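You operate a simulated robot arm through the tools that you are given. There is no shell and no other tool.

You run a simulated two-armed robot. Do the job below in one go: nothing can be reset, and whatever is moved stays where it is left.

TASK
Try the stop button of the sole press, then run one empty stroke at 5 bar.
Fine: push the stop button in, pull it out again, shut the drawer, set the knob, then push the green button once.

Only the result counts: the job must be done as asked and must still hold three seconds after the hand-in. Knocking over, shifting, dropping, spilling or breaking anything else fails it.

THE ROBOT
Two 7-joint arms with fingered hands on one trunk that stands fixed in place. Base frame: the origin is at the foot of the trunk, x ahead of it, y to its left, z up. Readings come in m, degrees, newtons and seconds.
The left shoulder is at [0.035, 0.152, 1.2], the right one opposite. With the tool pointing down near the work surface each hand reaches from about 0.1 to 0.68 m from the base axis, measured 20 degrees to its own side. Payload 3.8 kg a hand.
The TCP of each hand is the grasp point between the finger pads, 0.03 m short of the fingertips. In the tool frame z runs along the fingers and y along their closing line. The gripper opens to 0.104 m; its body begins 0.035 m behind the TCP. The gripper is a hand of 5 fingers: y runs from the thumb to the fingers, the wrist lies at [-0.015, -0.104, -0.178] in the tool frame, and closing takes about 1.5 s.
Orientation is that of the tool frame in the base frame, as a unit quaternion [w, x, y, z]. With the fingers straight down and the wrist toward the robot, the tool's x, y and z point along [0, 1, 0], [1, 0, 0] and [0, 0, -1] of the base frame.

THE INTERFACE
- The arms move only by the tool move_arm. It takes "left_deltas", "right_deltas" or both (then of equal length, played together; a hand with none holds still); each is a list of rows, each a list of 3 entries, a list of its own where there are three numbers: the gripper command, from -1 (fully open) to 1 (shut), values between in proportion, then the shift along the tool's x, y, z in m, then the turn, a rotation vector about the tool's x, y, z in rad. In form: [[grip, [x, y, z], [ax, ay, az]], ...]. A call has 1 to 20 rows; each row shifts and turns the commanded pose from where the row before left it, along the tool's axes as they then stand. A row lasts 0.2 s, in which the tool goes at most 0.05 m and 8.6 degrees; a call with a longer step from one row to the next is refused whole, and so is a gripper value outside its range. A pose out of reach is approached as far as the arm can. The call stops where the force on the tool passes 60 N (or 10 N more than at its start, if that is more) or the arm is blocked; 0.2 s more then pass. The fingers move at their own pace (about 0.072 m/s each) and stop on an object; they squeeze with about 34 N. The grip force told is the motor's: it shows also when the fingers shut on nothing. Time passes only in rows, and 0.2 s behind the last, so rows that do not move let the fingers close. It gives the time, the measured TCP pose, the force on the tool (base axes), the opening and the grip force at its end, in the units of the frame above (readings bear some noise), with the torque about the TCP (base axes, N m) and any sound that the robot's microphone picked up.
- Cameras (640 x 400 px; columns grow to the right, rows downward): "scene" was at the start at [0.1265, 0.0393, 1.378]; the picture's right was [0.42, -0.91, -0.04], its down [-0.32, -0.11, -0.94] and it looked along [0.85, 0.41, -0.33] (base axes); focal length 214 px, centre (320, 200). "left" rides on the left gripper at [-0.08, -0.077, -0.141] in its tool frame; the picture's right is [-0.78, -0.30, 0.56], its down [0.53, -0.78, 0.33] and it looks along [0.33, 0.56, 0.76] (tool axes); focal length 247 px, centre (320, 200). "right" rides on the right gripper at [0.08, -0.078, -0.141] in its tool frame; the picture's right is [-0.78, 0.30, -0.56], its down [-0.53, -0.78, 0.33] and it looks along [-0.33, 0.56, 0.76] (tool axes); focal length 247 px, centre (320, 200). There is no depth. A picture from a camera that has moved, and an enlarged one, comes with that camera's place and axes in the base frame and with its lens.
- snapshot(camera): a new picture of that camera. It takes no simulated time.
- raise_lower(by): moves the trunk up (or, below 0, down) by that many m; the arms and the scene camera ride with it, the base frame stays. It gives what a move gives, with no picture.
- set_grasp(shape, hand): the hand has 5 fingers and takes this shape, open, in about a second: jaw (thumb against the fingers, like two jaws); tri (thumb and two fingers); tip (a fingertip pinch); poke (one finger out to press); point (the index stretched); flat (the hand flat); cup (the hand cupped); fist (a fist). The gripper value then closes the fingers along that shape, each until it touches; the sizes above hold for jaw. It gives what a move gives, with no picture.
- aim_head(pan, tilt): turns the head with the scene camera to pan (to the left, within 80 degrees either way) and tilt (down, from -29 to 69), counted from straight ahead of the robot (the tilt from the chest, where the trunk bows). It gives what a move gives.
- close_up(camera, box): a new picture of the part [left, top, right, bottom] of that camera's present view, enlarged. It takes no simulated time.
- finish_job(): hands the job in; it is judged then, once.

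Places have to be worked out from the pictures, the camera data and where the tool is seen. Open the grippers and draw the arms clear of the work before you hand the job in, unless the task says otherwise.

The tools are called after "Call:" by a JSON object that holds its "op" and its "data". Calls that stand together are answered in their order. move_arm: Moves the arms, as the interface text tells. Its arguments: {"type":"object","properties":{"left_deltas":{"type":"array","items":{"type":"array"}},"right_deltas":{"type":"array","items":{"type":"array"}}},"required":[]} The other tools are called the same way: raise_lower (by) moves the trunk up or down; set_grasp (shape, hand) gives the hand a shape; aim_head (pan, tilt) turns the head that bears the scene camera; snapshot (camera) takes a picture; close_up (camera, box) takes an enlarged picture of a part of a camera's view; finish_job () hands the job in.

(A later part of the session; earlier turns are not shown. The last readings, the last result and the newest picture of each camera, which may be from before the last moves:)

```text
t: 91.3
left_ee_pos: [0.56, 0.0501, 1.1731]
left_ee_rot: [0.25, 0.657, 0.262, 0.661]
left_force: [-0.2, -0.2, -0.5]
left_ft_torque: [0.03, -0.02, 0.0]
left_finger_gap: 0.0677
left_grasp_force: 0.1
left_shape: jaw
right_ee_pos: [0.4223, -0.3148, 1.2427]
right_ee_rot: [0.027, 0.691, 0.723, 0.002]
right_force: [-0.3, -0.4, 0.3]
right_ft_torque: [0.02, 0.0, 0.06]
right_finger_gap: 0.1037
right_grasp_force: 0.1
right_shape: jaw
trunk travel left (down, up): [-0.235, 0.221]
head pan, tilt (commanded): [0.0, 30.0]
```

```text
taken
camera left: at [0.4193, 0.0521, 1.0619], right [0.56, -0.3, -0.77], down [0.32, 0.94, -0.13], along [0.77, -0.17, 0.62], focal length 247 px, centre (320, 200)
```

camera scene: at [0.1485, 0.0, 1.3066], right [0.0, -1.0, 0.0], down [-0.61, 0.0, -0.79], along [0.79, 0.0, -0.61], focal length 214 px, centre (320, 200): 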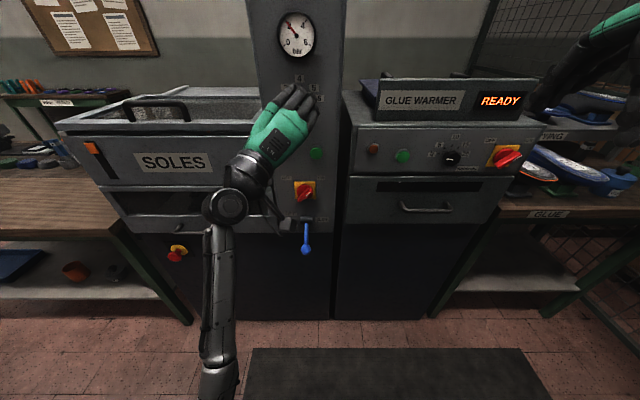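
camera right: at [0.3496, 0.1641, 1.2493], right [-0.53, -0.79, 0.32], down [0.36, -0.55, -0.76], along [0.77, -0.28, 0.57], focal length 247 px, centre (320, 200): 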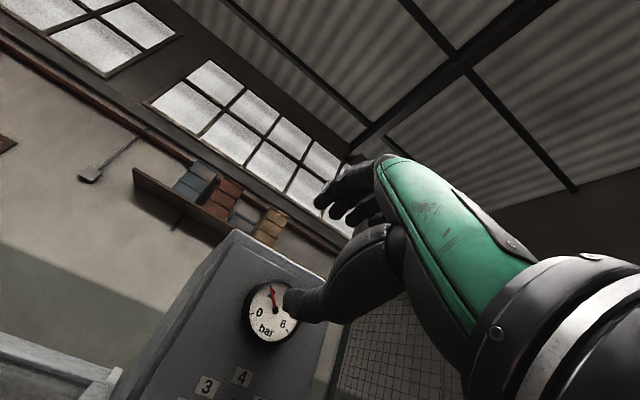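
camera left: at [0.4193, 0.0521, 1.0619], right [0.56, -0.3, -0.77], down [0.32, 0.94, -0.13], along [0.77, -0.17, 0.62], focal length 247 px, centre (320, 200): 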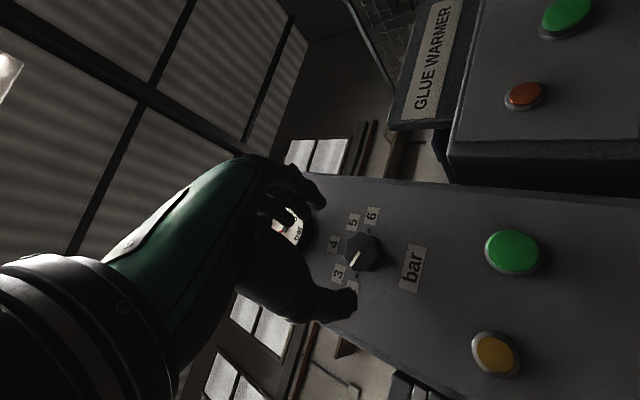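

The left arm sits comfortably on the knob axis at roll 46°. I test the upper roll range (to about 98°) before touching the knob.

Call:
{"op": "move_arm", "data": {"left_deltas": [[-0.3, [0, 0, 0], [0, 0, 0.13]], [-0.3, [0, 0, 0], [0, 0, 0.13]], [-0.3, [0, 0, 0], [0, 0, 0.13]], [-0.3, [0, 0, 0], [0, 0, 0.13]], [-0.3, [0, 0, 0], [0, 0, 0.13]], [-0.3, [0, 0, 0], [0, 0, 0.13]], [-0.3, [0, 0, 0], [0, 0, 0.13]], [-0.3, [0, 0, 0], [0, 0, 0]]]}}

Call:
{"op": "snapshot", "data": {"camera": "scene"}}

```text
t: 93.1
left_ee_pos: [0.5619, 0.0509, 1.1735]
left_ee_rot: [-0.067, 0.705, -0.055, 0.704]
left_force: [-0.2, -0.3, 0.4]
left_ft_torque: [0.0, -0.04, 0.0]
left_finger_gap: 0.0676
left_grasp_force: 0.1
left_shape: jaw
right_ee_pos: [0.4217, -0.3151, 1.2423]
right_ee_rot: [0.027, 0.69, 0.723, 0.002]
right_force: [-0.1, -0.1, -0.6]
right_ft_torque: [0.02, -0.03, -0.02]
right_finger_gap: 0.1039
right_grasp_force: 0.0
right_shape: jaw
trunk travel left (down, up): [-0.235, 0.221]
head pan, tilt (commanded): [0.0, 30.0]
```

```text
taken
camera scene: at [0.1483, -0.0005, 1.3066], right [0.0, -1.0, 0.0], down [-0.61, 0.0, -0.79], along [0.79, 0.0, -0.61], focal length 214 px, centre (320, 200)
```

scene: 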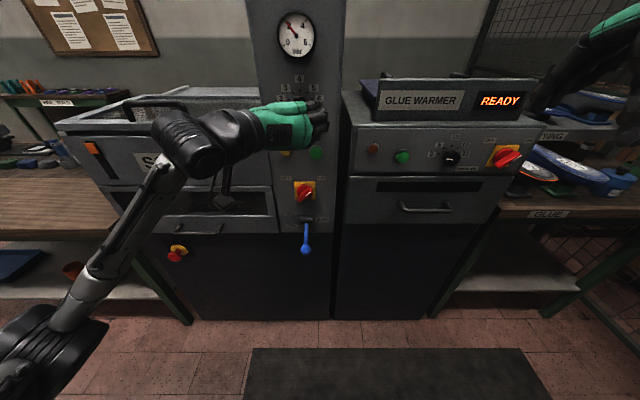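

Roll 98° is reachable. Now I test the lower end by rolling back to about 2°, still clear of the panel.

Call:
{"op": "move_arm", "data": {"left_deltas": [[-0.3, [0, 0, 0], [0, 0, -0.13]], [-0.3, [0, 0, 0], [0, 0, -0.13]], [-0.3, [0, 0, 0], [0, 0, -0.13]], [-0.3, [0, 0, 0], [0, 0, -0.13]], [-0.3, [0, 0, 0], [0, 0, -0.13]], [-0.3, [0, 0, 0], [0, 0, -0.13]], [-0.3, [0, 0, 0], [0, 0, -0.13]], [-0.3, [0, 0, 0], [0, 0, -0.13]], [-0.3, [0, 0, 0], [0, 0, -0.13]], [-0.3, [0, 0, 0], [0, 0, -0.13]], [-0.3, [0, 0, 0], [0, 0, -0.13]], [-0.3, [0, 0, 0], [0, 0, -0.13]], [-0.3, [0, 0, 0], [0, 0, -0.13]], [-0.3, [0, 0, 0], [0, 0, 0]]]}}

Call:
{"op": "snapshot", "data": {"camera": "scene"}}

```text
t: 96.1
left_ee_pos: [0.5611, 0.0567, 1.1585]
left_ee_rot: [0.439, 0.54, 0.447, 0.561]
left_force: [0.0, 0.1, -0.5]
left_ft_torque: [0.02, 0.03, 0.01]
left_finger_gap: 0.0672
left_grasp_force: 0.0
left_shape: jaw
right_ee_pos: [0.422, -0.317, 1.2421]
right_ee_rot: [0.028, 0.69, 0.723, 0.002]
right_force: [-0.8, 0.1, 0.0]
right_ft_torque: [-0.02, 0.02, 0.04]
right_finger_gap: 0.1038
right_grasp_force: 0.1
right_shape: jaw
trunk travel left (down, up): [-0.235, 0.221]
head pan, tilt (commanded): [0.0, 30.0]
```

```text
taken
camera scene: at [0.1481, -0.0008, 1.3067], right [0.0, -1.0, 0.0], down [-0.61, 0.0, -0.79], along [0.79, 0.0, -0.61], focal length 214 px, centre (320, 200)
```

scene: 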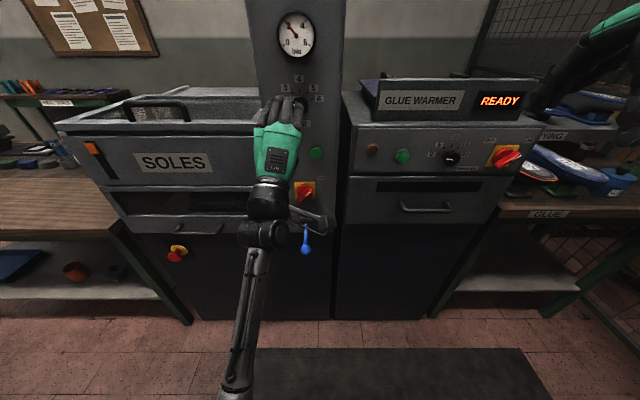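

The lower end lags a bit near 12°. I let it settle with one empty row to see the true pose.

Call:
{"op": "move_arm", "data": {"left_deltas": [[-0.5, [0, 0, 0], [0, 0, 0.1]], [-0.5, [0, 0, 0], [0, 0, 0.1]], [-0.5, [0, 0, 0], [0, 0, 0.1]], [-0.5, [0, 0, 0], [0, 0, 0]], [-0.5, [0, 0, 0], [0, 0, 0]]]}}

```text
t: 97.3
left_ee_pos: [0.5594, 0.0503, 1.1746]
left_ee_rot: [0.401, 0.576, 0.41, 0.583]
left_force: [0.8, 0.1, 0.5]
left_ft_torque: [0.0, -0.03, 0.04]
left_finger_gap: 0.078
left_grasp_force: 0.1
left_shape: jaw
right_ee_pos: [0.4225, -0.3159, 1.2431]
right_ee_rot: [0.026, 0.69, 0.723, 0.001]
right_force: [-0.6, -0.3, 0.0]
right_ft_torque: [0.01, -0.01, 0.0]
right_finger_gap: 0.1036
right_grasp_force: 0.1
right_shape: jaw
trunk travel left (down, up): [-0.235, 0.221]
head pan, tilt (commanded): [0.0, 30.0]
```

Settled at roll 20° exactly on command. I approach to x≈0.62 on the knob axis (y 0.0455, z 1.182), roll to 28°, and check centring.

Call:
{"op": "move_arm", "data": {"left_deltas": [[-0.5, [-0.0015, 0.0045, 0.03], [0, 0, 0]], [-0.5, [-0.0015, 0.0045, 0.03], [0, 0, 0]], [-0.5, [0, 0, 0], [0, 0, 0.07]], [-0.5, [0, 0, 0], [0, 0, 0.07]], [-0.5, [0, 0, 0], [0, 0, 0]]]}}

Call:
{"op": "snapshot", "data": {"camera": "left"}}

Call:
{"op": "close_up", "data": {"camera": "left", "box": [220, 150, 412, 350]}}

Call:
{"op": "close_up", "data": {"camera": "scene", "box": [230, 20, 370, 180]}}

```text
t: 98.5
left_ee_pos: [0.6201, 0.0454, 1.1804]
left_ee_rot: [0.359, 0.604, 0.368, 0.609]
left_force: [0.5, -0.7, 0.0]
left_ft_torque: [-0.04, 0.01, 0.01]
left_finger_gap: 0.0778
left_grasp_force: 0.0
left_shape: jaw
right_ee_pos: [0.4221, -0.3171, 1.2418]
right_ee_rot: [0.027, 0.69, 0.723, 0.002]
right_force: [0.2, 0.0, 0.4]
right_ft_torque: [-0.02, -0.02, -0.01]
right_finger_gap: 0.104
right_grasp_force: 0.1
right_shape: jaw
trunk travel left (down, up): [-0.235, 0.221]
head pan, tilt (commanded): [0.0, 30.0]
```

```text
taken
camera left: at [0.4795, 0.0096, 1.075], right [0.57, -0.54, -0.63], down [0.32, 0.84, -0.43], along [0.76, 0.04, 0.65], focal length 247 px, centre (320, 200)
```

left: 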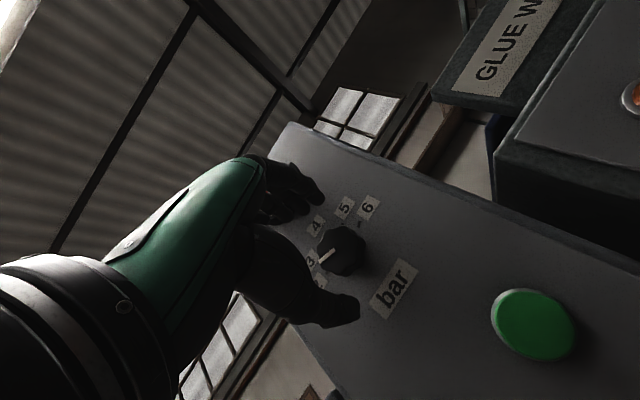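

```text
2.00 times, centred on (316, 250) of left
camera zoom: at [0.4795, 0.0096, 1.075], right [0.57, -0.54, -0.63], down [0.32, 0.84, -0.43], along [0.76, 0.04, 0.65], focal length 494 px, centre (328, 100)
```

zoom: 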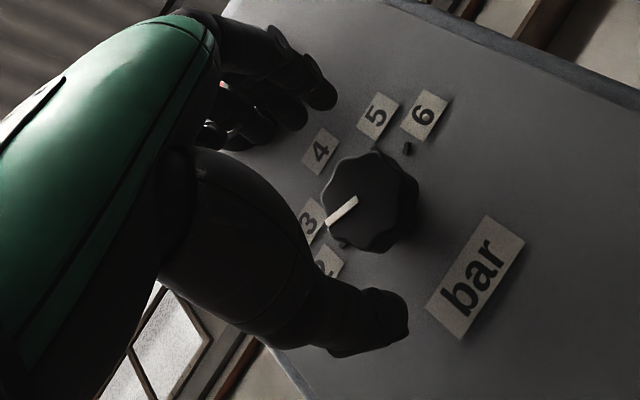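

```text
2.50 times, centred on (300, 100) of scene
camera zoom: at [0.1483, -0.0008, 1.3066], right [0.0, -1.0, 0.0], down [-0.61, 0.0, -0.79], along [0.79, 0.0, -0.61], focal length 536 px, centre (370, 450)
```

zoom: 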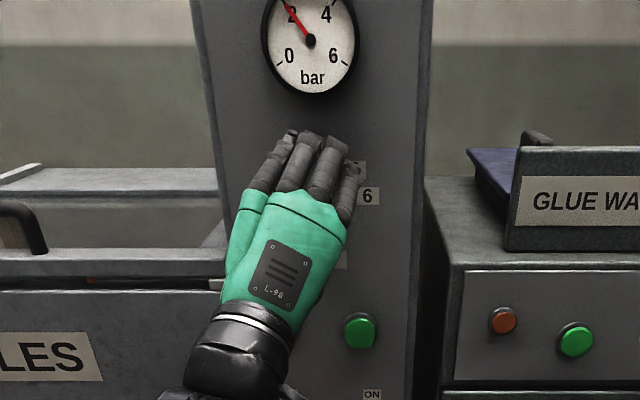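

The knob is centred between the fingers; its face is at about x=0.655. I go in to x≈0.645 and close on it.

Call:
{"op": "move_arm", "data": {"left_deltas": [[-0.5, [0, 0, 0.013], [0, 0, 0]], [-0.5, [0, 0.001, 0.012], [0, 0, 0]], [-0.5, [0, 0, 0], [0, 0, 0]]]}}

Call:
{"op": "close_up", "data": {"camera": "left", "box": [220, 150, 412, 350]}}

```text
t: 99.3
left_ee_pos: [0.6444, 0.0458, 1.1826]
left_ee_rot: [0.359, 0.603, 0.369, 0.609]
left_force: [0.4, -0.4, 0.4]
left_ft_torque: [0.04, -0.01, -0.04]
left_finger_gap: 0.0778
left_grasp_force: 0.0
left_shape: jaw
right_ee_pos: [0.4225, -0.3149, 1.2422]
right_ee_rot: [0.028, 0.69, 0.724, 0.003]
right_force: [0.7, -0.2, 0.3]
right_ft_torque: [-0.04, 0.02, 0.02]
right_finger_gap: 0.1038
right_grasp_force: 0.0
right_shape: jaw
trunk travel left (down, up): [-0.235, 0.221]
head pan, tilt (commanded): [0.0, 30.0]
```

```text
2.00 times, centred on (316, 250) of left
camera zoom: at [0.5043, 0.0099, 1.076], right [0.57, -0.54, -0.63], down [0.32, 0.84, -0.43], along [0.76, 0.05, 0.65], focal length 494 px, centre (328, 100)
```

zoom: 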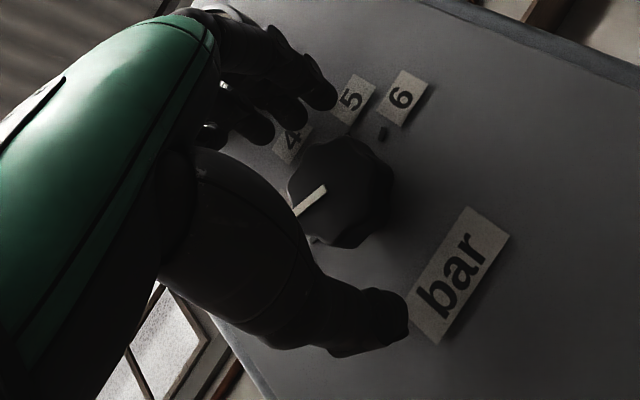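

Well centred. I go in another 8 mm and close the jaw on the knob.

Call:
{"op": "move_arm", "data": {"left_deltas": [[-0.5, [0, 0, 0.008], [0, 0, 0]], [1, [0, 0, 0], [0, 0, 0]], [1, [0, 0, 0], [0, 0, 0]], [1, [0, 0, 0], [0, 0, 0]], [1, [0, 0, 0], [0, 0, 0]], [1, [0, 0, 0], [0, 0, 0]], [1, [0, 0, 0], [0, 0, 0]]]}}

Call:
{"op": "close_up", "data": {"camera": "left", "box": [220, 150, 412, 350]}}

Call:
{"op": "close_up", "data": {"camera": "scene", "box": [230, 20, 370, 180]}}

```text
t: 100.9
left_ee_pos: [0.6485, 0.0487, 1.1805]
left_ee_rot: [0.359, 0.603, 0.371, 0.609]
left_force: [-34.3, 10.8, -30.1]
left_ft_torque: [0.1, 1.88, 0.63]
left_finger_gap: 0.0278
left_grasp_force: 33.2
left_shape: jaw
right_ee_pos: [0.4178, -0.3138, 1.2439]
right_ee_rot: [0.029, 0.69, 0.723, 0.001]
right_force: [-0.2, -0.3, 0.9]
right_ft_torque: [-0.02, -0.04, 0.0]
right_finger_gap: 0.104
right_grasp_force: 0.0
right_shape: jaw
trunk travel left (down, up): [-0.235, 0.221]
head pan, tilt (commanded): [0.0, 30.0]
```

```text
2.00 times, centred on (316, 250) of left
camera zoom: at [0.5087, 0.0124, 1.0755], right [0.56, -0.54, -0.63], down [0.32, 0.84, -0.44], along [0.76, 0.05, 0.65], focal length 494 px, centre (328, 100)
```

zoom: 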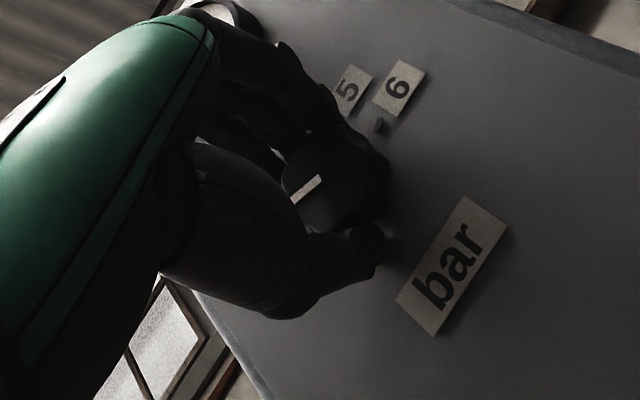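

```text
2.50 times, centred on (300, 100) of scene
camera zoom: at [0.144, 0.0027, 1.307], right [0.0, -1.0, 0.0], down [-0.61, 0.0, -0.8], along [0.8, 0.0, -0.61], focal length 536 px, centre (370, 450)
```

zoom: 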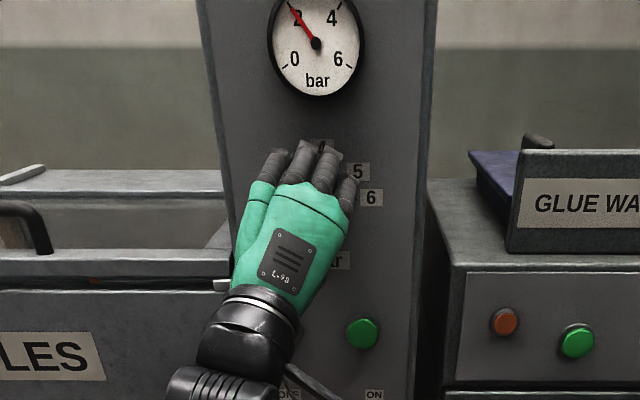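

The jaw holds the knob but the fingertips press the panel and the thumb bears harder. I relieve that: back 4 mm and shift 3.5 mm along the closing line.

Call:
{"op": "move_arm", "data": {"left_deltas": [[1, [0, -0.0018, -0.002], [0, 0, 0]], [1, [0, -0.0018, -0.002], [0, 0, 0]], [1, [0, 0, 0], [0, 0, 0]]]}}

```text
t: 101.7
left_ee_pos: [0.6491, 0.0497, 1.1787]
left_ee_rot: [0.36, 0.603, 0.369, 0.608]
left_force: [-8.8, 8.0, -14.3]
left_ft_torque: [-0.01, 0.86, 0.35]
left_finger_gap: 0.028
left_grasp_force: 34.1
left_shape: jaw
right_ee_pos: [0.4227, -0.314, 1.2421]
right_ee_rot: [0.027, 0.69, 0.723, 0.001]
right_force: [-0.1, 0.1, 0.0]
right_ft_torque: [0.02, 0.0, -0.04]
right_finger_gap: 0.1039
right_grasp_force: 0.1
right_shape: jaw
trunk travel left (down, up): [-0.235, 0.221]
head pan, tilt (commanded): [0.0, 30.0]
```

Contact forces are now moderate. I turn the hand clockwise 70° about the knob axis, with the small centre offset compensated.

Call:
{"op": "move_arm", "data": {"left_deltas": [[1, [0.0006, 0, 0], [0, 0, 0.122]], [1, [0.0006, 0, 0], [0, 0, 0.122]], [1, [0.0006, 0, 0], [0, 0, 0.122]], [1, [0.0006, 0, 0], [0, 0, 0.122]], [1, [0.0006, 0, 0], [0, 0, 0.122]], [1, [0, 0, 0], [0, 0, 0]]]}}

Call:
{"op": "close_up", "data": {"camera": "left", "box": [220, 150, 412, 350]}}

Call:
{"op": "close_up", "data": {"camera": "scene", "box": [230, 20, 370, 180]}}

```text
t: 103.1
left_ee_pos: [0.6502, 0.0522, 1.1806]
left_ee_rot: [0.161, 0.686, 0.171, 0.688]
left_force: [0.2, 11.6, -0.1]
left_ft_torque: [-0.2, 0.06, 0.07]
left_finger_gap: 0.0283
left_grasp_force: 33.9
left_shape: jaw
right_ee_pos: [0.4227, -0.3134, 1.2426]
right_ee_rot: [0.028, 0.69, 0.723, 0.002]
right_force: [-0.2, -0.1, -0.8]
right_ft_torque: [-0.02, -0.02, 0.01]
right_finger_gap: 0.1036
right_grasp_force: 0.0
right_shape: jaw
trunk travel left (down, up): [-0.235, 0.221]
head pan, tilt (commanded): [0.0, 30.0]
```

```text
2.00 times, centred on (316, 250) of left
camera zoom: at [0.508, 0.0831, 1.0747], right [0.56, -0.08, -0.83], down [0.32, 0.94, 0.12], along [0.77, -0.33, 0.55], focal length 494 px, centre (328, 100)
```

zoom: 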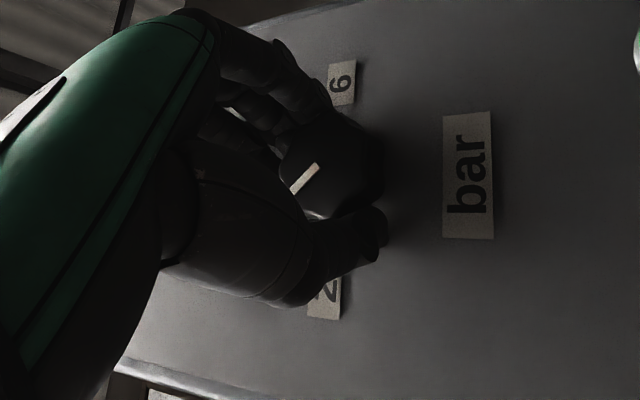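

```text
2.50 times, centred on (300, 100) of scene
camera zoom: at [0.1486, 0.0023, 1.3067], right [0.0, -1.0, 0.0], down [-0.61, 0.0, -0.79], along [0.79, 0.0, -0.61], focal length 536 px, centre (370, 450)
```

zoom: 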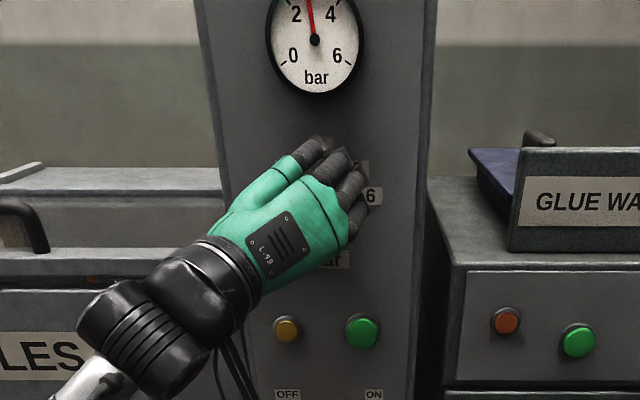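

The knob turns with the hand and the gauge has risen to about 3. I continue another 35°.

Call:
{"op": "move_arm", "data": {"left_deltas": [[1, [0.0006, 0, 0], [0, 0, 0.122]], [1, [0.0006, 0, 0], [0, 0, 0.122]], [1, [0.0006, 0, 0], [0, 0, 0.122]], [1, [0.0006, 0, 0], [0, 0, 0.122]], [1, [0.0006, 0, 0], [0, 0, 0.122]], [1, [0, 0, 0], [0, 0, 0]]]}}

Call:
{"op": "close_up", "data": {"camera": "left", "box": [220, 150, 412, 350]}}

Call:
{"op": "close_up", "data": {"camera": "scene", "box": [230, 20, 370, 180]}}

```text
t: 104.5
left_ee_pos: [0.6486, 0.0519, 1.1846]
left_ee_rot: [-0.053, 0.705, -0.044, 0.705]
left_force: [7.5, 6.8, 10.4]
left_ft_torque: [-0.21, -0.15, 0.1]
left_finger_gap: 0.0282
left_grasp_force: 34.2
left_shape: jaw
right_ee_pos: [0.4218, -0.3146, 1.2427]
right_ee_rot: [0.028, 0.691, 0.723, 0.002]
right_force: [-1.0, -0.3, -0.4]
right_ft_torque: [0.01, -0.02, 0.02]
right_finger_gap: 0.104
right_grasp_force: 0.1
right_shape: jaw
trunk travel left (down, up): [-0.235, 0.221]
head pan, tilt (commanded): [0.0, 30.0]
```

```text
2.00 times, centred on (316, 250) of left
camera zoom: at [0.5072, 0.1377, 1.1157], right [0.55, 0.41, -0.73], down [0.32, 0.7, 0.64], along [0.77, -0.58, 0.26], focal length 494 px, centre (328, 100)
```

zoom: 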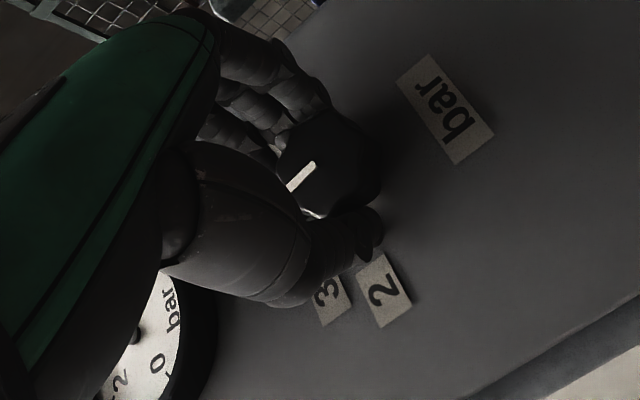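

```text
2.50 times, centred on (300, 100) of scene
camera zoom: at [0.1485, 0.001, 1.3067], right [0.0, -1.0, 0.0], down [-0.61, 0.0, -0.79], along [0.79, 0.0, -0.61], focal length 536 px, centre (370, 450)
```

zoom: 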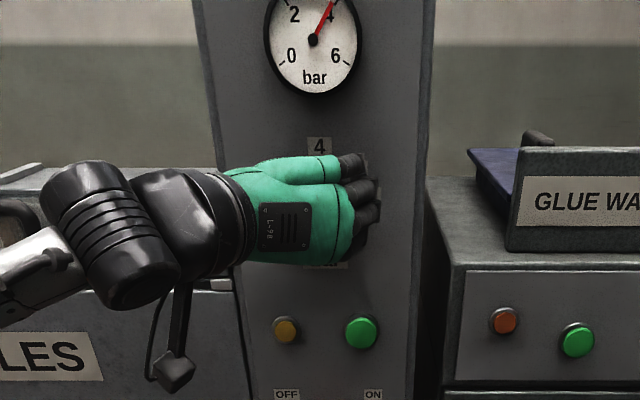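

Gauge is near 4 after 70°. I release, back off 4 cm, roll back about 48° for a second grip and look at the pointer.

Call:
{"op": "move_arm", "data": {"left_deltas": [[-0.5, [0, 0, 0], [0, 0, 0]], [-0.5, [0, 0, 0], [0, 0, 0]], [-0.5, [0, 0, 0], [0, 0, 0]], [-0.5, [0, 0, 0], [0, 0, 0]], [-0.5, [0, 0, -0.02], [0, 0, 0]], [-0.5, [0, 0, -0.03], [0, 0, 0]], [-0.5, [0, 0, 0], [0, 0, -0.12]], [-0.5, [0, 0, 0], [0, 0, -0.12]], [-0.5, [0, 0, 0], [0, 0, -0.12]], [-0.5, [0, 0, 0], [0, 0, -0.12]], [-0.5, [0, 0, 0], [0, 0, -0.12]], [-0.5, [0, 0, 0], [0, 0, -0.12]], [-0.5, [0, 0, 0], [0, 0, -0.12]], [-0.5, [0, 0, 0], [0, 0, 0]]]}}

Call:
{"op": "snapshot", "data": {"camera": "left"}}

Call:
{"op": "close_up", "data": {"camera": "left", "box": [220, 150, 412, 350]}}

Call:
{"op": "close_up", "data": {"camera": "scene", "box": [230, 20, 370, 180]}}

```text
t: 107.5
left_ee_pos: [0.5983, 0.0491, 1.184]
left_ee_rot: [0.238, 0.661, 0.249, 0.666]
left_force: [0.6, 0.1, 0.9]
left_ft_torque: [0.0, 0.02, -0.02]
left_finger_gap: 0.078
left_grasp_force: 0.1
left_shape: jaw
right_ee_pos: [0.4218, -0.3158, 1.2431]
right_ee_rot: [0.027, 0.691, 0.723, 0.003]
right_force: [0.4, 0.3, 0.3]
right_ft_torque: [0.0, 0.03, 0.01]
right_finger_gap: 0.1038
right_grasp_force: 0.0
right_shape: jaw
trunk travel left (down, up): [-0.235, 0.221]
head pan, tilt (commanded): [0.0, 30.0]
```

```text
taken
camera left: at [0.458, 0.0551, 1.0726], right [0.56, -0.27, -0.78], down [0.32, 0.94, -0.1], along [0.76, -0.2, 0.61], focal length 247 px, centre (320, 200)
```

left: 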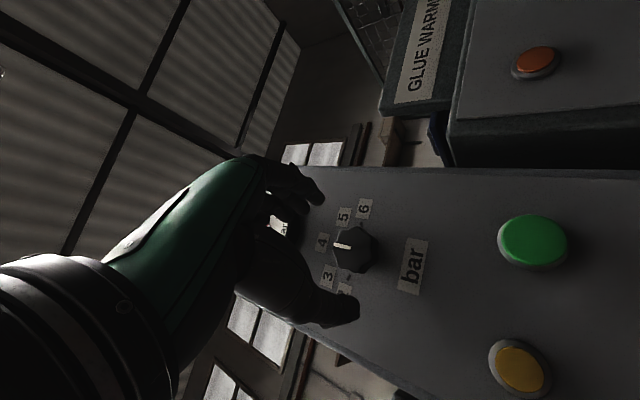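

```text
2.00 times, centred on (316, 250) of left
camera zoom: at [0.458, 0.0551, 1.0726], right [0.56, -0.27, -0.78], down [0.32, 0.94, -0.1], along [0.76, -0.2, 0.61], focal length 494 px, centre (328, 100)
```

zoom: 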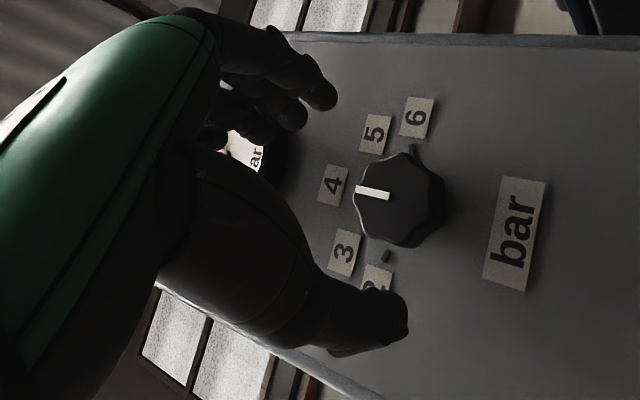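

```text
2.50 times, centred on (300, 100) of scene
camera zoom: at [0.1483, -0.0001, 1.3067], right [0.0, -1.0, 0.0], down [-0.61, 0.0, -0.79], along [0.79, 0.0, -0.61], focal length 536 px, centre (370, 450)
```

zoom: 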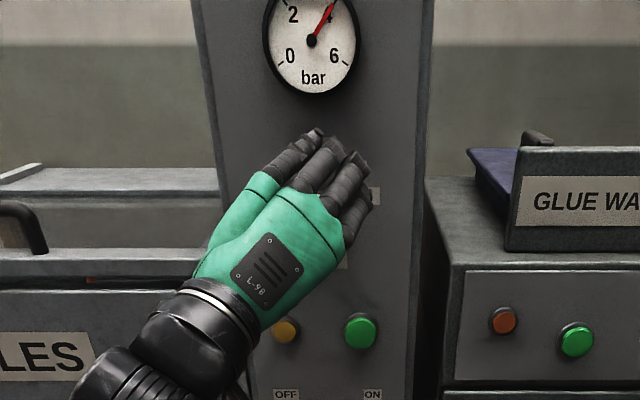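

The pointer is at 4. I go in for a second grip at roll 49°.

Call:
{"op": "move_arm", "data": {"left_deltas": [[-0.5, [-0.0019, -0.0016, 0.017], [0, 0, 0]], [-0.5, [-0.0022, -0.0016, 0.017], [0, 0, 0]], [-0.5, [0, 0, 0.015], [0, 0, 0]], [-0.5, [0, 0, 0], [0, 0, 0]], [1, [0, 0, 0], [0, 0, 0]], [1, [0, 0, 0], [0, 0, 0]], [1, [0, 0, 0], [0, 0, 0]], [1, [0, 0, 0], [0, 0, 0]], [1, [0, 0, 0], [0, 0, 0]], [1, [0, 0, 0], [0, 0, 0]]]}}

Call:
{"op": "close_up", "data": {"camera": "left", "box": [220, 150, 412, 350]}}

Call:
{"op": "close_up", "data": {"camera": "scene", "box": [270, 10, 334, 50]}}

```text
t: 109.7
left_ee_pos: [0.6488, 0.0513, 1.1778]
left_ee_rot: [0.237, 0.662, 0.249, 0.666]
left_force: [1.1, 2.7, -1.8]
left_ft_torque: [-0.01, -0.1, -0.31]
left_finger_gap: 0.0307
left_grasp_force: 34.0
left_shape: jaw
right_ee_pos: [0.423, -0.3136, 1.2429]
right_ee_rot: [0.027, 0.69, 0.723, 0.002]
right_force: [0.2, 0.0, -0.8]
right_ft_torque: [0.0, 0.02, 0.01]
right_finger_gap: 0.1036
right_grasp_force: 0.1
right_shape: jaw
trunk travel left (down, up): [-0.235, 0.221]
head pan, tilt (commanded): [0.0, 30.0]
```

```text
2.00 times, centred on (316, 250) of left
camera zoom: at [0.5079, 0.0562, 1.0671], right [0.56, -0.27, -0.78], down [0.32, 0.94, -0.09], along [0.77, -0.2, 0.61], focal length 494 px, centre (328, 100)
```

zoom: 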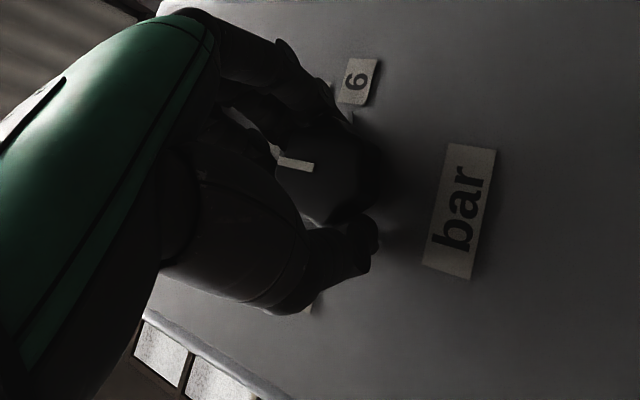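

```text
10.00 times, centred on (302, 30) of scene
camera zoom: at [0.1489, 0.0003, 1.3066], right [0.0, -1.0, 0.0], down [-0.61, 0.0, -0.79], along [0.79, 0.0, -0.61], focal length 2145 px, centre (500, 1900)
```

zoom: 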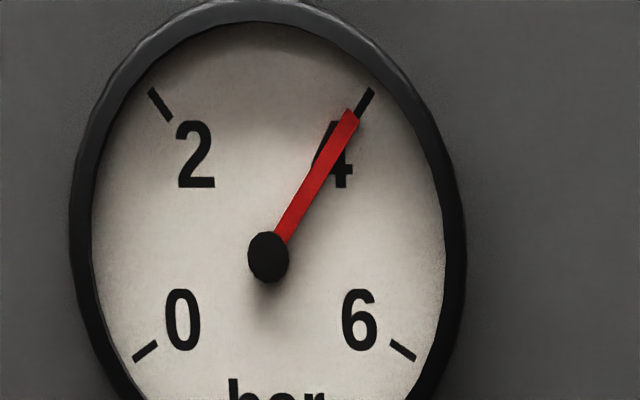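

The gauge reads almost exactly 4. I turn another 36° clockwise.

Call:
{"op": "move_arm", "data": {"left_deltas": [[1, [0.0006, 0, 0], [0, 0, 0.126]], [1, [0.0006, 0, 0], [0, 0, 0.126]], [1, [0.0006, 0, 0], [0, 0, 0.126]], [1, [0.0006, 0, 0], [0, 0, 0.126]], [1, [0.0006, 0, 0], [0, 0, 0.126]], [1, [0, 0, 0], [0, 0, 0]]]}}

Call:
{"op": "close_up", "data": {"camera": "scene", "box": [270, 10, 334, 50]}}

Call:
{"op": "close_up", "data": {"camera": "left", "box": [220, 150, 412, 350]}}

```text
t: 111.1
left_ee_pos: [0.6492, 0.0517, 1.1823]
left_ee_rot: [0.019, 0.706, 0.03, 0.707]
left_force: [10.3, -0.1, 9.3]
left_ft_torque: [-0.16, -0.18, 0.0]
left_finger_gap: 0.0304
left_grasp_force: 33.9
left_shape: jaw
right_ee_pos: [0.4234, -0.3159, 1.2421]
right_ee_rot: [0.027, 0.691, 0.723, 0.002]
right_force: [0.1, -0.2, -0.1]
right_ft_torque: [-0.05, -0.02, 0.0]
right_finger_gap: 0.1036
right_grasp_force: 0.1
right_shape: jaw
trunk travel left (down, up): [-0.235, 0.221]
head pan, tilt (commanded): [0.0, 30.0]
```

```text
10.00 times, centred on (302, 30) of scene
camera zoom: at [0.1493, -0.0005, 1.3066], right [0.0, -1.0, 0.0], down [-0.61, 0.0, -0.79], along [0.79, 0.0, -0.61], focal length 2145 px, centre (500, 1900)
```

zoom: 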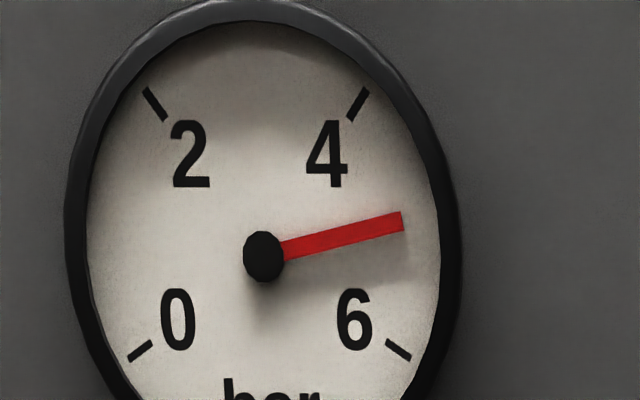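

```text
2.00 times, centred on (316, 250) of left
camera zoom: at [0.507, 0.1213, 1.0961], right [0.55, 0.25, -0.79], down [0.32, 0.82, 0.48], along [0.77, -0.52, 0.37], focal length 494 px, centre (328, 100)
```

zoom: 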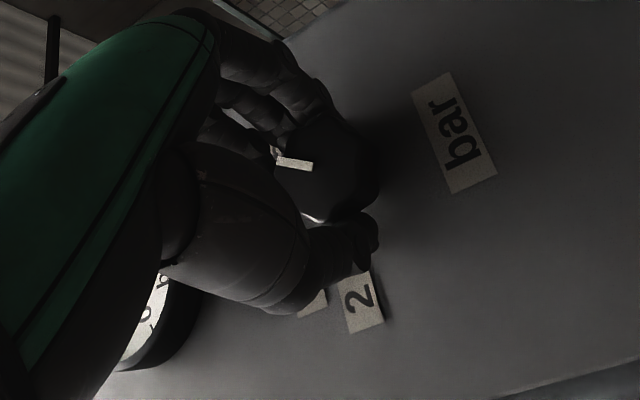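

The gauge reads about 4.95–5. I release, back off, and move the hand aside to read the pointer directly against the 5 mark.

Call:
{"op": "move_arm", "data": {"left_deltas": [[-0.5, [0, 0, 0], [0, 0, 0]], [-0.5, [0, 0, 0], [0, 0, 0]], [-0.5, [0, 0, 0], [0, 0, 0]], [-0.5, [0, 0, 0], [0, 0, 0]], [-0.5, [0, 0, -0.02], [0, 0, 0]], [-0.5, [0, 0, -0.03], [0, 0, 0]], [-0.5, [0, 0, -0.03], [0, 0, 0]], [-0.5, [0, -0.045, 0], [0, 0, 0]], [-0.5, [0, -0.045, 0], [0, 0, 0]], [-0.5, [0, -0.045, 0], [0, 0, 0]], [-0.5, [0, 0, 0], [0, 0, 0]]]}}

Call:
{"op": "snapshot", "data": {"camera": "scene"}}

Call:
{"op": "close_up", "data": {"camera": "scene", "box": [268, 70, 332, 130]}}

Call:
{"op": "close_up", "data": {"camera": "scene", "box": [270, 10, 334, 50]}}

```text
t: 113.5
left_ee_pos: [0.5647, 0.184, 1.1709]
left_ee_rot: [0.02, 0.707, 0.031, 0.707]
left_force: [-0.1, 0.5, -0.4]
left_ft_torque: [-0.01, -0.03, 0.03]
left_finger_gap: 0.0778
left_grasp_force: 0.1
left_shape: jaw
right_ee_pos: [0.4221, -0.3161, 1.2417]
right_ee_rot: [0.027, 0.69, 0.723, 0.001]
right_force: [0.8, 0.2, -0.1]
right_ft_torque: [0.0, 0.02, -0.01]
right_finger_gap: 0.1036
right_grasp_force: 0.2
right_shape: jaw
trunk travel left (down, up): [-0.235, 0.221]
head pan, tilt (commanded): [0.0, 30.0]
```

```text
taken
camera scene: at [0.1487, -0.0007, 1.3066], right [0.0, -1.0, 0.0], down [-0.61, 0.0, -0.79], along [0.79, 0.0, -0.61], focal length 214 px, centre (320, 200)
```

scene: 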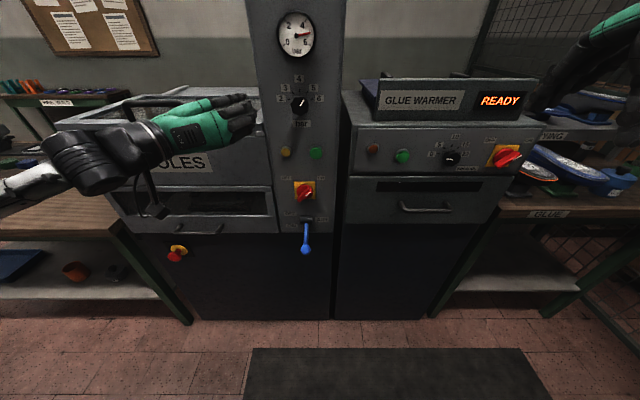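

```text
6.67 times, centred on (300, 100) of scene
camera zoom: at [0.1487, -0.0007, 1.3066], right [0.0, -1.0, 0.0], down [-0.61, 0.0, -0.79], along [0.79, 0.0, -0.61], focal length 1430 px, centre (453, 867)
```

zoom: 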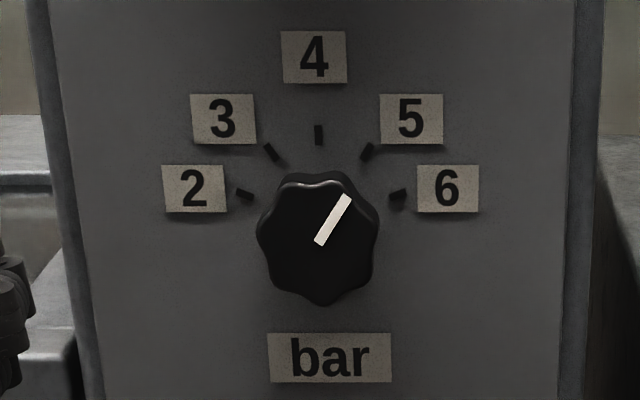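

```text
10.00 times, centred on (302, 30) of scene
camera zoom: at [0.1487, -0.0007, 1.3066], right [0.0, -1.0, 0.0], down [-0.61, 0.0, -0.79], along [0.79, 0.0, -0.61], focal length 2145 px, centre (500, 1900)
```

zoom: 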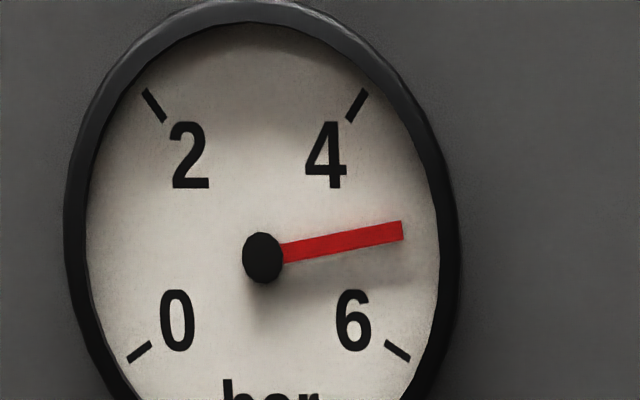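

The pointer now points at 5 (about 34–35° right of top) and the gauge shows 5. Next is the green button; I refine its position with an enlarged view from here.

Call:
{"op": "close_up", "data": {"camera": "scene", "box": [276, 140, 340, 180]}}

Call:
{"op": "snapshot", "data": {"camera": "left"}}

Call:
{"op": "close_up", "data": {"camera": "left", "box": [400, 100, 640, 260]}}

```text
10.00 times, centred on (308, 160) of scene
camera zoom: at [0.1487, -0.0007, 1.3066], right [0.0, -1.0, 0.0], down [-0.61, 0.0, -0.79], along [0.79, 0.0, -0.61], focal length 2145 px, centre (440, 600)
```

zoom: 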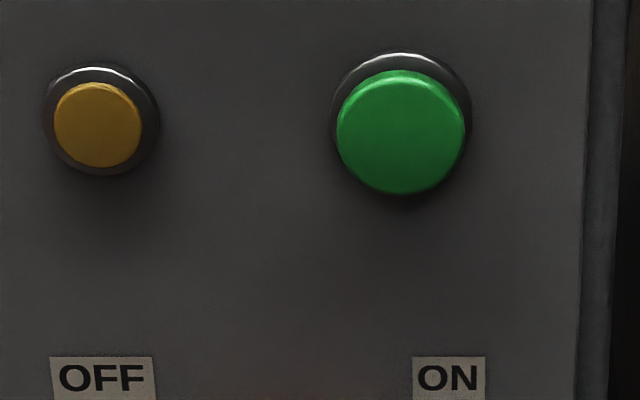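

```text
taken
camera left: at [0.4244, 0.2543, 1.0863], right [0.55, 0.25, -0.8], down [0.32, 0.82, 0.48], along [0.77, -0.52, 0.37], focal length 247 px, centre (320, 200)
```

left: 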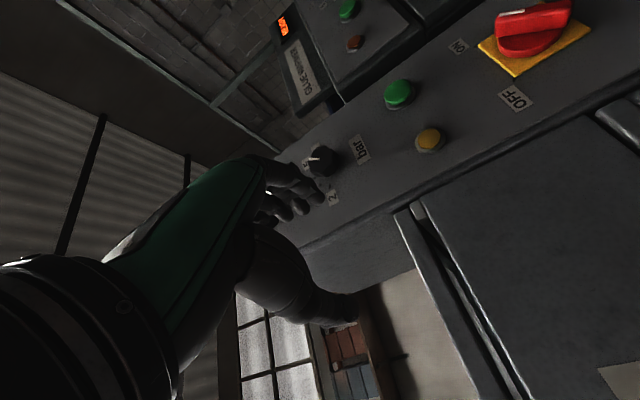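

```text
2.50 times, centred on (520, 180) of left
camera zoom: at [0.4244, 0.2543, 1.0863], right [0.55, 0.25, -0.8], down [0.32, 0.82, 0.48], along [0.77, -0.52, 0.37], focal length 617 px, centre (-180, 250)
```

zoom: 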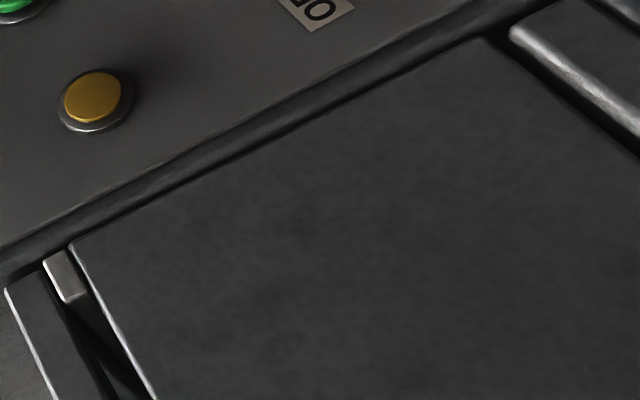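

Green button face centre comes out at about [0.672, 0.010, 1.059]. I close the left hand and bring the fingertips in front of it, stopping about 5 cm short.

Call:
{"op": "move_arm", "data": {"left_deltas": [[1, [-0.0247, 0.0332, 0.0035], [0, 0, 0]], [1, [-0.0247, 0.0332, 0.0035], [0, 0, 0]], [1, [-0.0247, 0.0332, 0.0035], [0, 0, 0]], [1, [-0.0247, 0.0332, 0.0035], [0, 0, 0]], [1, [-0.0247, 0.0332, 0.0035], [0, 0, 0]], [1, [0, 0, 0], [0, 0, 0]], [1, [0, 0, 0], [0, 0, 0]]]}}

Call:
{"op": "snapshot", "data": {"camera": "left"}}

Call:
{"op": "close_up", "data": {"camera": "scene", "box": [230, 80, 390, 230]}}

```text
t: 115.1
left_ee_pos: [0.5857, 0.0104, 1.0609]
left_ee_rot: [0.02, 0.707, 0.031, 0.706]
left_force: [-0.2, -0.6, 0.3]
left_ft_torque: [-0.02, 0.0, 0.0]
left_finger_gap: 0.0001
left_grasp_force: 33.5
left_shape: jaw
right_ee_pos: [0.4214, -0.316, 1.2416]
right_ee_rot: [0.027, 0.691, 0.723, 0.001]
right_force: [-0.4, 0.5, -0.3]
right_ft_torque: [0.04, -0.03, 0.03]
right_finger_gap: 0.1039
right_grasp_force: 0.2
right_shape: jaw
trunk travel left (down, up): [-0.235, 0.221]
head pan, tilt (commanded): [0.0, 30.0]
```

```text
taken
camera left: at [0.4437, 0.0801, 0.9752], right [0.55, 0.25, -0.8], down [0.32, 0.82, 0.48], along [0.77, -0.52, 0.37], focal length 247 px, centre (320, 200)
```

left: 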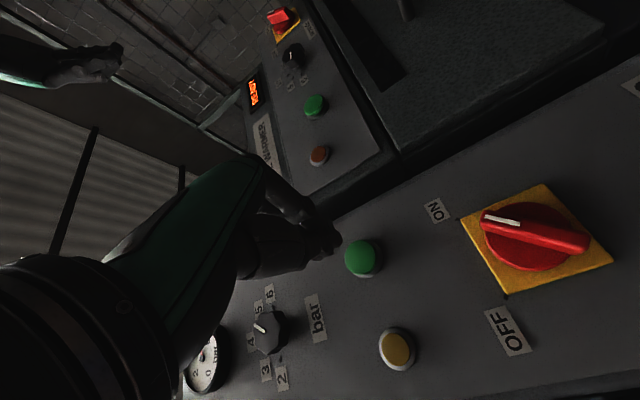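

```text
2.67 times, centred on (310, 155) of scene
camera zoom: at [0.1484, -0.0005, 1.3067], right [0.0, -1.0, 0.0], down [-0.61, 0.0, -0.79], along [0.79, 0.0, -0.61], focal length 572 px, centre (347, 320)
```

zoom: 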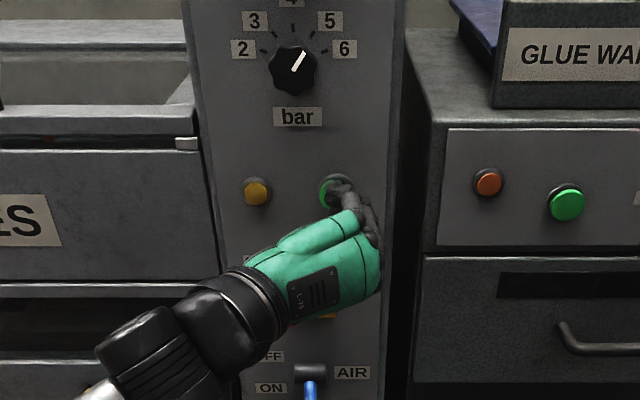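

The hand axis points exactly at the green cap. I advance to contact and press in small steps, listening.

Call:
{"op": "move_arm", "data": {"left_deltas": [[1, [0, 0, 0.015], [0, 0, 0]], [1, [0, 0, 0.015], [0, 0, 0]], [1, [0, 0, 0.01], [0, 0, 0]], [1, [0, 0, 0.006], [0, 0, 0]], [1, [0, 0, 0.005], [0, 0, 0]], [1, [0, 0, 0.005], [0, 0, 0]]]}}

Call:
{"op": "snapshot", "data": {"camera": "left"}}

```text
t: 116.5
left_ee_pos: [0.6402, 0.0103, 1.0588]
left_ee_rot: [0.02, 0.706, 0.03, 0.707]
left_force: [-5.5, -0.6, -1.6]
left_ft_torque: [0.0, 0.04, -0.03]
left_finger_gap: 0.0001
left_grasp_force: 34.6
left_shape: jaw
right_ee_pos: [0.4204, -0.3149, 1.2421]
right_ee_rot: [0.028, 0.69, 0.724, 0.002]
right_force: [-0.9, -0.6, 0.5]
right_ft_torque: [0.0, -0.01, 0.02]
right_finger_gap: 0.1037
right_grasp_force: 0.1
right_shape: jaw
trunk travel left (down, up): [-0.235, 0.221]
head pan, tilt (commanded): [0.0, 30.0]
heard: click
```

```text
taken
camera left: at [0.4986, 0.0802, 0.975], right [0.55, 0.25, -0.8], down [0.32, 0.82, 0.48], along [0.77, -0.52, 0.37], focal length 247 px, centre (320, 200)
```

left: 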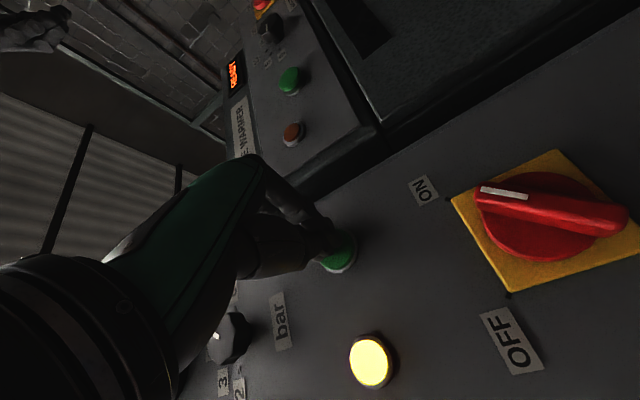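

Click, and the amber lamp lit up: the stroke is running. I withdraw straight back.

Call:
{"op": "move_arm", "data": {"left_deltas": [[1, [0, 0, -0.03], [0, 0, 0]], [1, [0, 0, -0.045], [0, 0, 0]], [1, [0, 0, -0.02], [0, 0, 0]], [1, [0, -0.04, 0], [0, 0, 0]], [1, [0, -0.04, 0], [0, 0, 0]], [0, [0, -0.04, 0], [0, 0, 0]], [-1, [0, -0.04, 0], [0, 0, 0]], [-1, [0, -0.04, 0], [0, 0, 0]], [-1, [0, -0.04, 0], [0, 0, 0]], [-1, [0, -0.04, 0], [0, 0, 0]]]}}

Call:
{"op": "snapshot", "data": {"camera": "scene"}}

Call:
{"op": "close_up", "data": {"camera": "scene", "box": [240, 10, 360, 260]}}

```text
t: 118.7
left_ee_pos: [0.5414, 0.2911, 1.04]
left_ee_rot: [0.021, 0.706, 0.03, 0.707]
left_force: [-0.8, -0.4, -0.5]
left_ft_torque: [0.0, -0.03, -0.02]
left_finger_gap: 0.1038
left_grasp_force: 0.0
left_shape: jaw
right_ee_pos: [0.4223, -0.3159, 1.2422]
right_ee_rot: [0.028, 0.69, 0.723, 0.002]
right_force: [-0.4, -0.7, 0.1]
right_ft_torque: [0.0, -0.02, 0.01]
right_finger_gap: 0.1037
right_grasp_force: 0.0
right_shape: jaw
trunk travel left (down, up): [-0.235, 0.221]
head pan, tilt (commanded): [0.0, 30.0]
```

```text
taken
camera scene: at [0.1479, 0.0004, 1.3067], right [0.0, -1.0, 0.0], down [-0.61, 0.0, -0.79], along [0.79, 0.0, -0.61], focal length 214 px, centre (320, 200)
```

scene: 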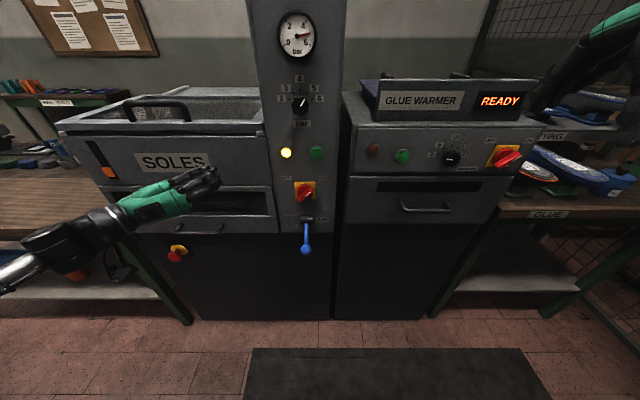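

```text
1.60 times, centred on (300, 135) of scene
camera zoom: at [0.1479, 0.0004, 1.3067], right [0.0, -1.0, 0.0], down [-0.61, 0.0, -0.79], along [0.79, 0.0, -0.61], focal length 343 px, centre (352, 304)
```

zoom: 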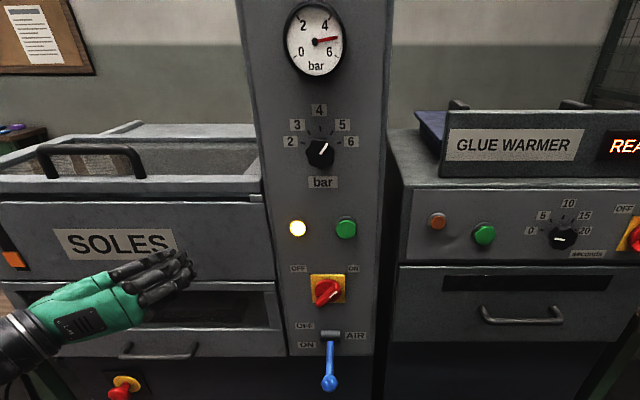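

The orange tab has moved down its slot and the lamp is on, so the stroke is under way. I draw the left hand clear to the left and back while it runs.

Call:
{"op": "move_arm", "data": {"left_deltas": [[-1, [0, -0.03, -0.03], [0, 0, 0]], [-1, [0, -0.03, -0.03], [0, 0, 0]], [-1, [0, -0.03, -0.03], [0, 0, 0]], [-1, [0, -0.03, -0.03], [0, 0, 0]], [-1, [0, -0.03, 0], [0, 0, 0]], [-1, [0, 0, 0], [0, 0, 0]], [-1, [0, 0, 0], [0, 0, 0]], [-1, [0, 0, 0], [0, 0, 0]], [-1, [0, 0, 0], [0, 0, 0]], [-1, [0, 0, 0], [0, 0, 0]]]}}

Call:
{"op": "snapshot", "data": {"camera": "scene"}}

Call:
{"op": "close_up", "data": {"camera": "scene", "box": [50, 60, 350, 280]}}

```text
t: 120.9
left_ee_pos: [0.4204, 0.4364, 1.0292]
left_ee_rot: [0.02, 0.706, 0.032, 0.707]
left_force: [0.0, -0.3, 0.4]
left_ft_torque: [-0.02, 0.0, -0.04]
left_finger_gap: 0.1037
left_grasp_force: 0.1
left_shape: jaw
right_ee_pos: [0.4217, -0.316, 1.2415]
right_ee_rot: [0.027, 0.69, 0.723, 0.002]
right_force: [-0.3, -0.7, -0.3]
right_ft_torque: [0.0, 0.0, -0.04]
right_finger_gap: 0.1039
right_grasp_force: 0.0
right_shape: jaw
trunk travel left (down, up): [-0.235, 0.221]
head pan, tilt (commanded): [0.0, 30.0]
```

```text
taken
camera scene: at [0.1482, -0.0003, 1.3067], right [0.0, -1.0, 0.0], down [-0.61, 0.0, -0.79], along [0.79, 0.0, -0.61], focal length 214 px, centre (320, 200)
```

scene: 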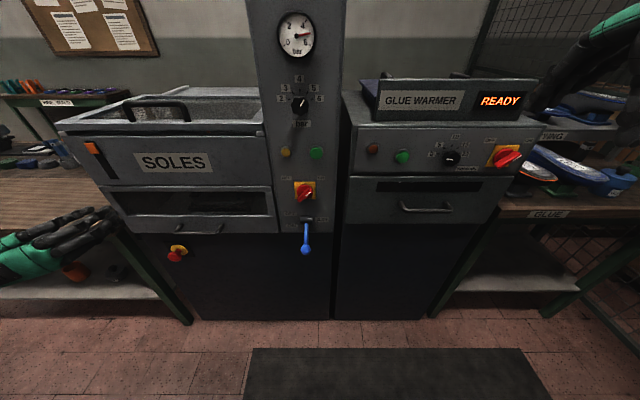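

```text
1.82 times, centred on (200, 170) of scene
camera zoom: at [0.1482, -0.0003, 1.3067], right [0.0, -1.0, 0.0], down [-0.61, 0.0, -0.79], along [0.79, 0.0, -0.61], focal length 390 px, centre (538, 254)
```

zoom: 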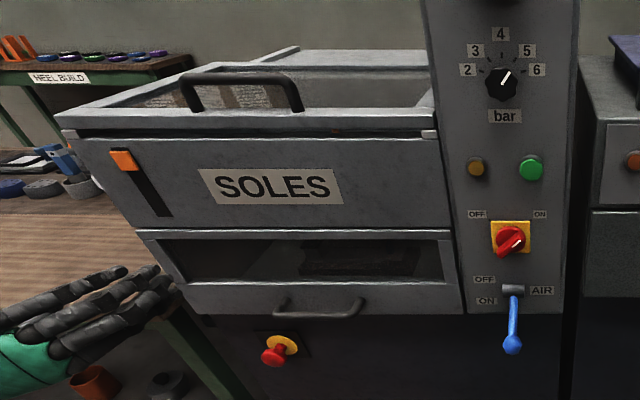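

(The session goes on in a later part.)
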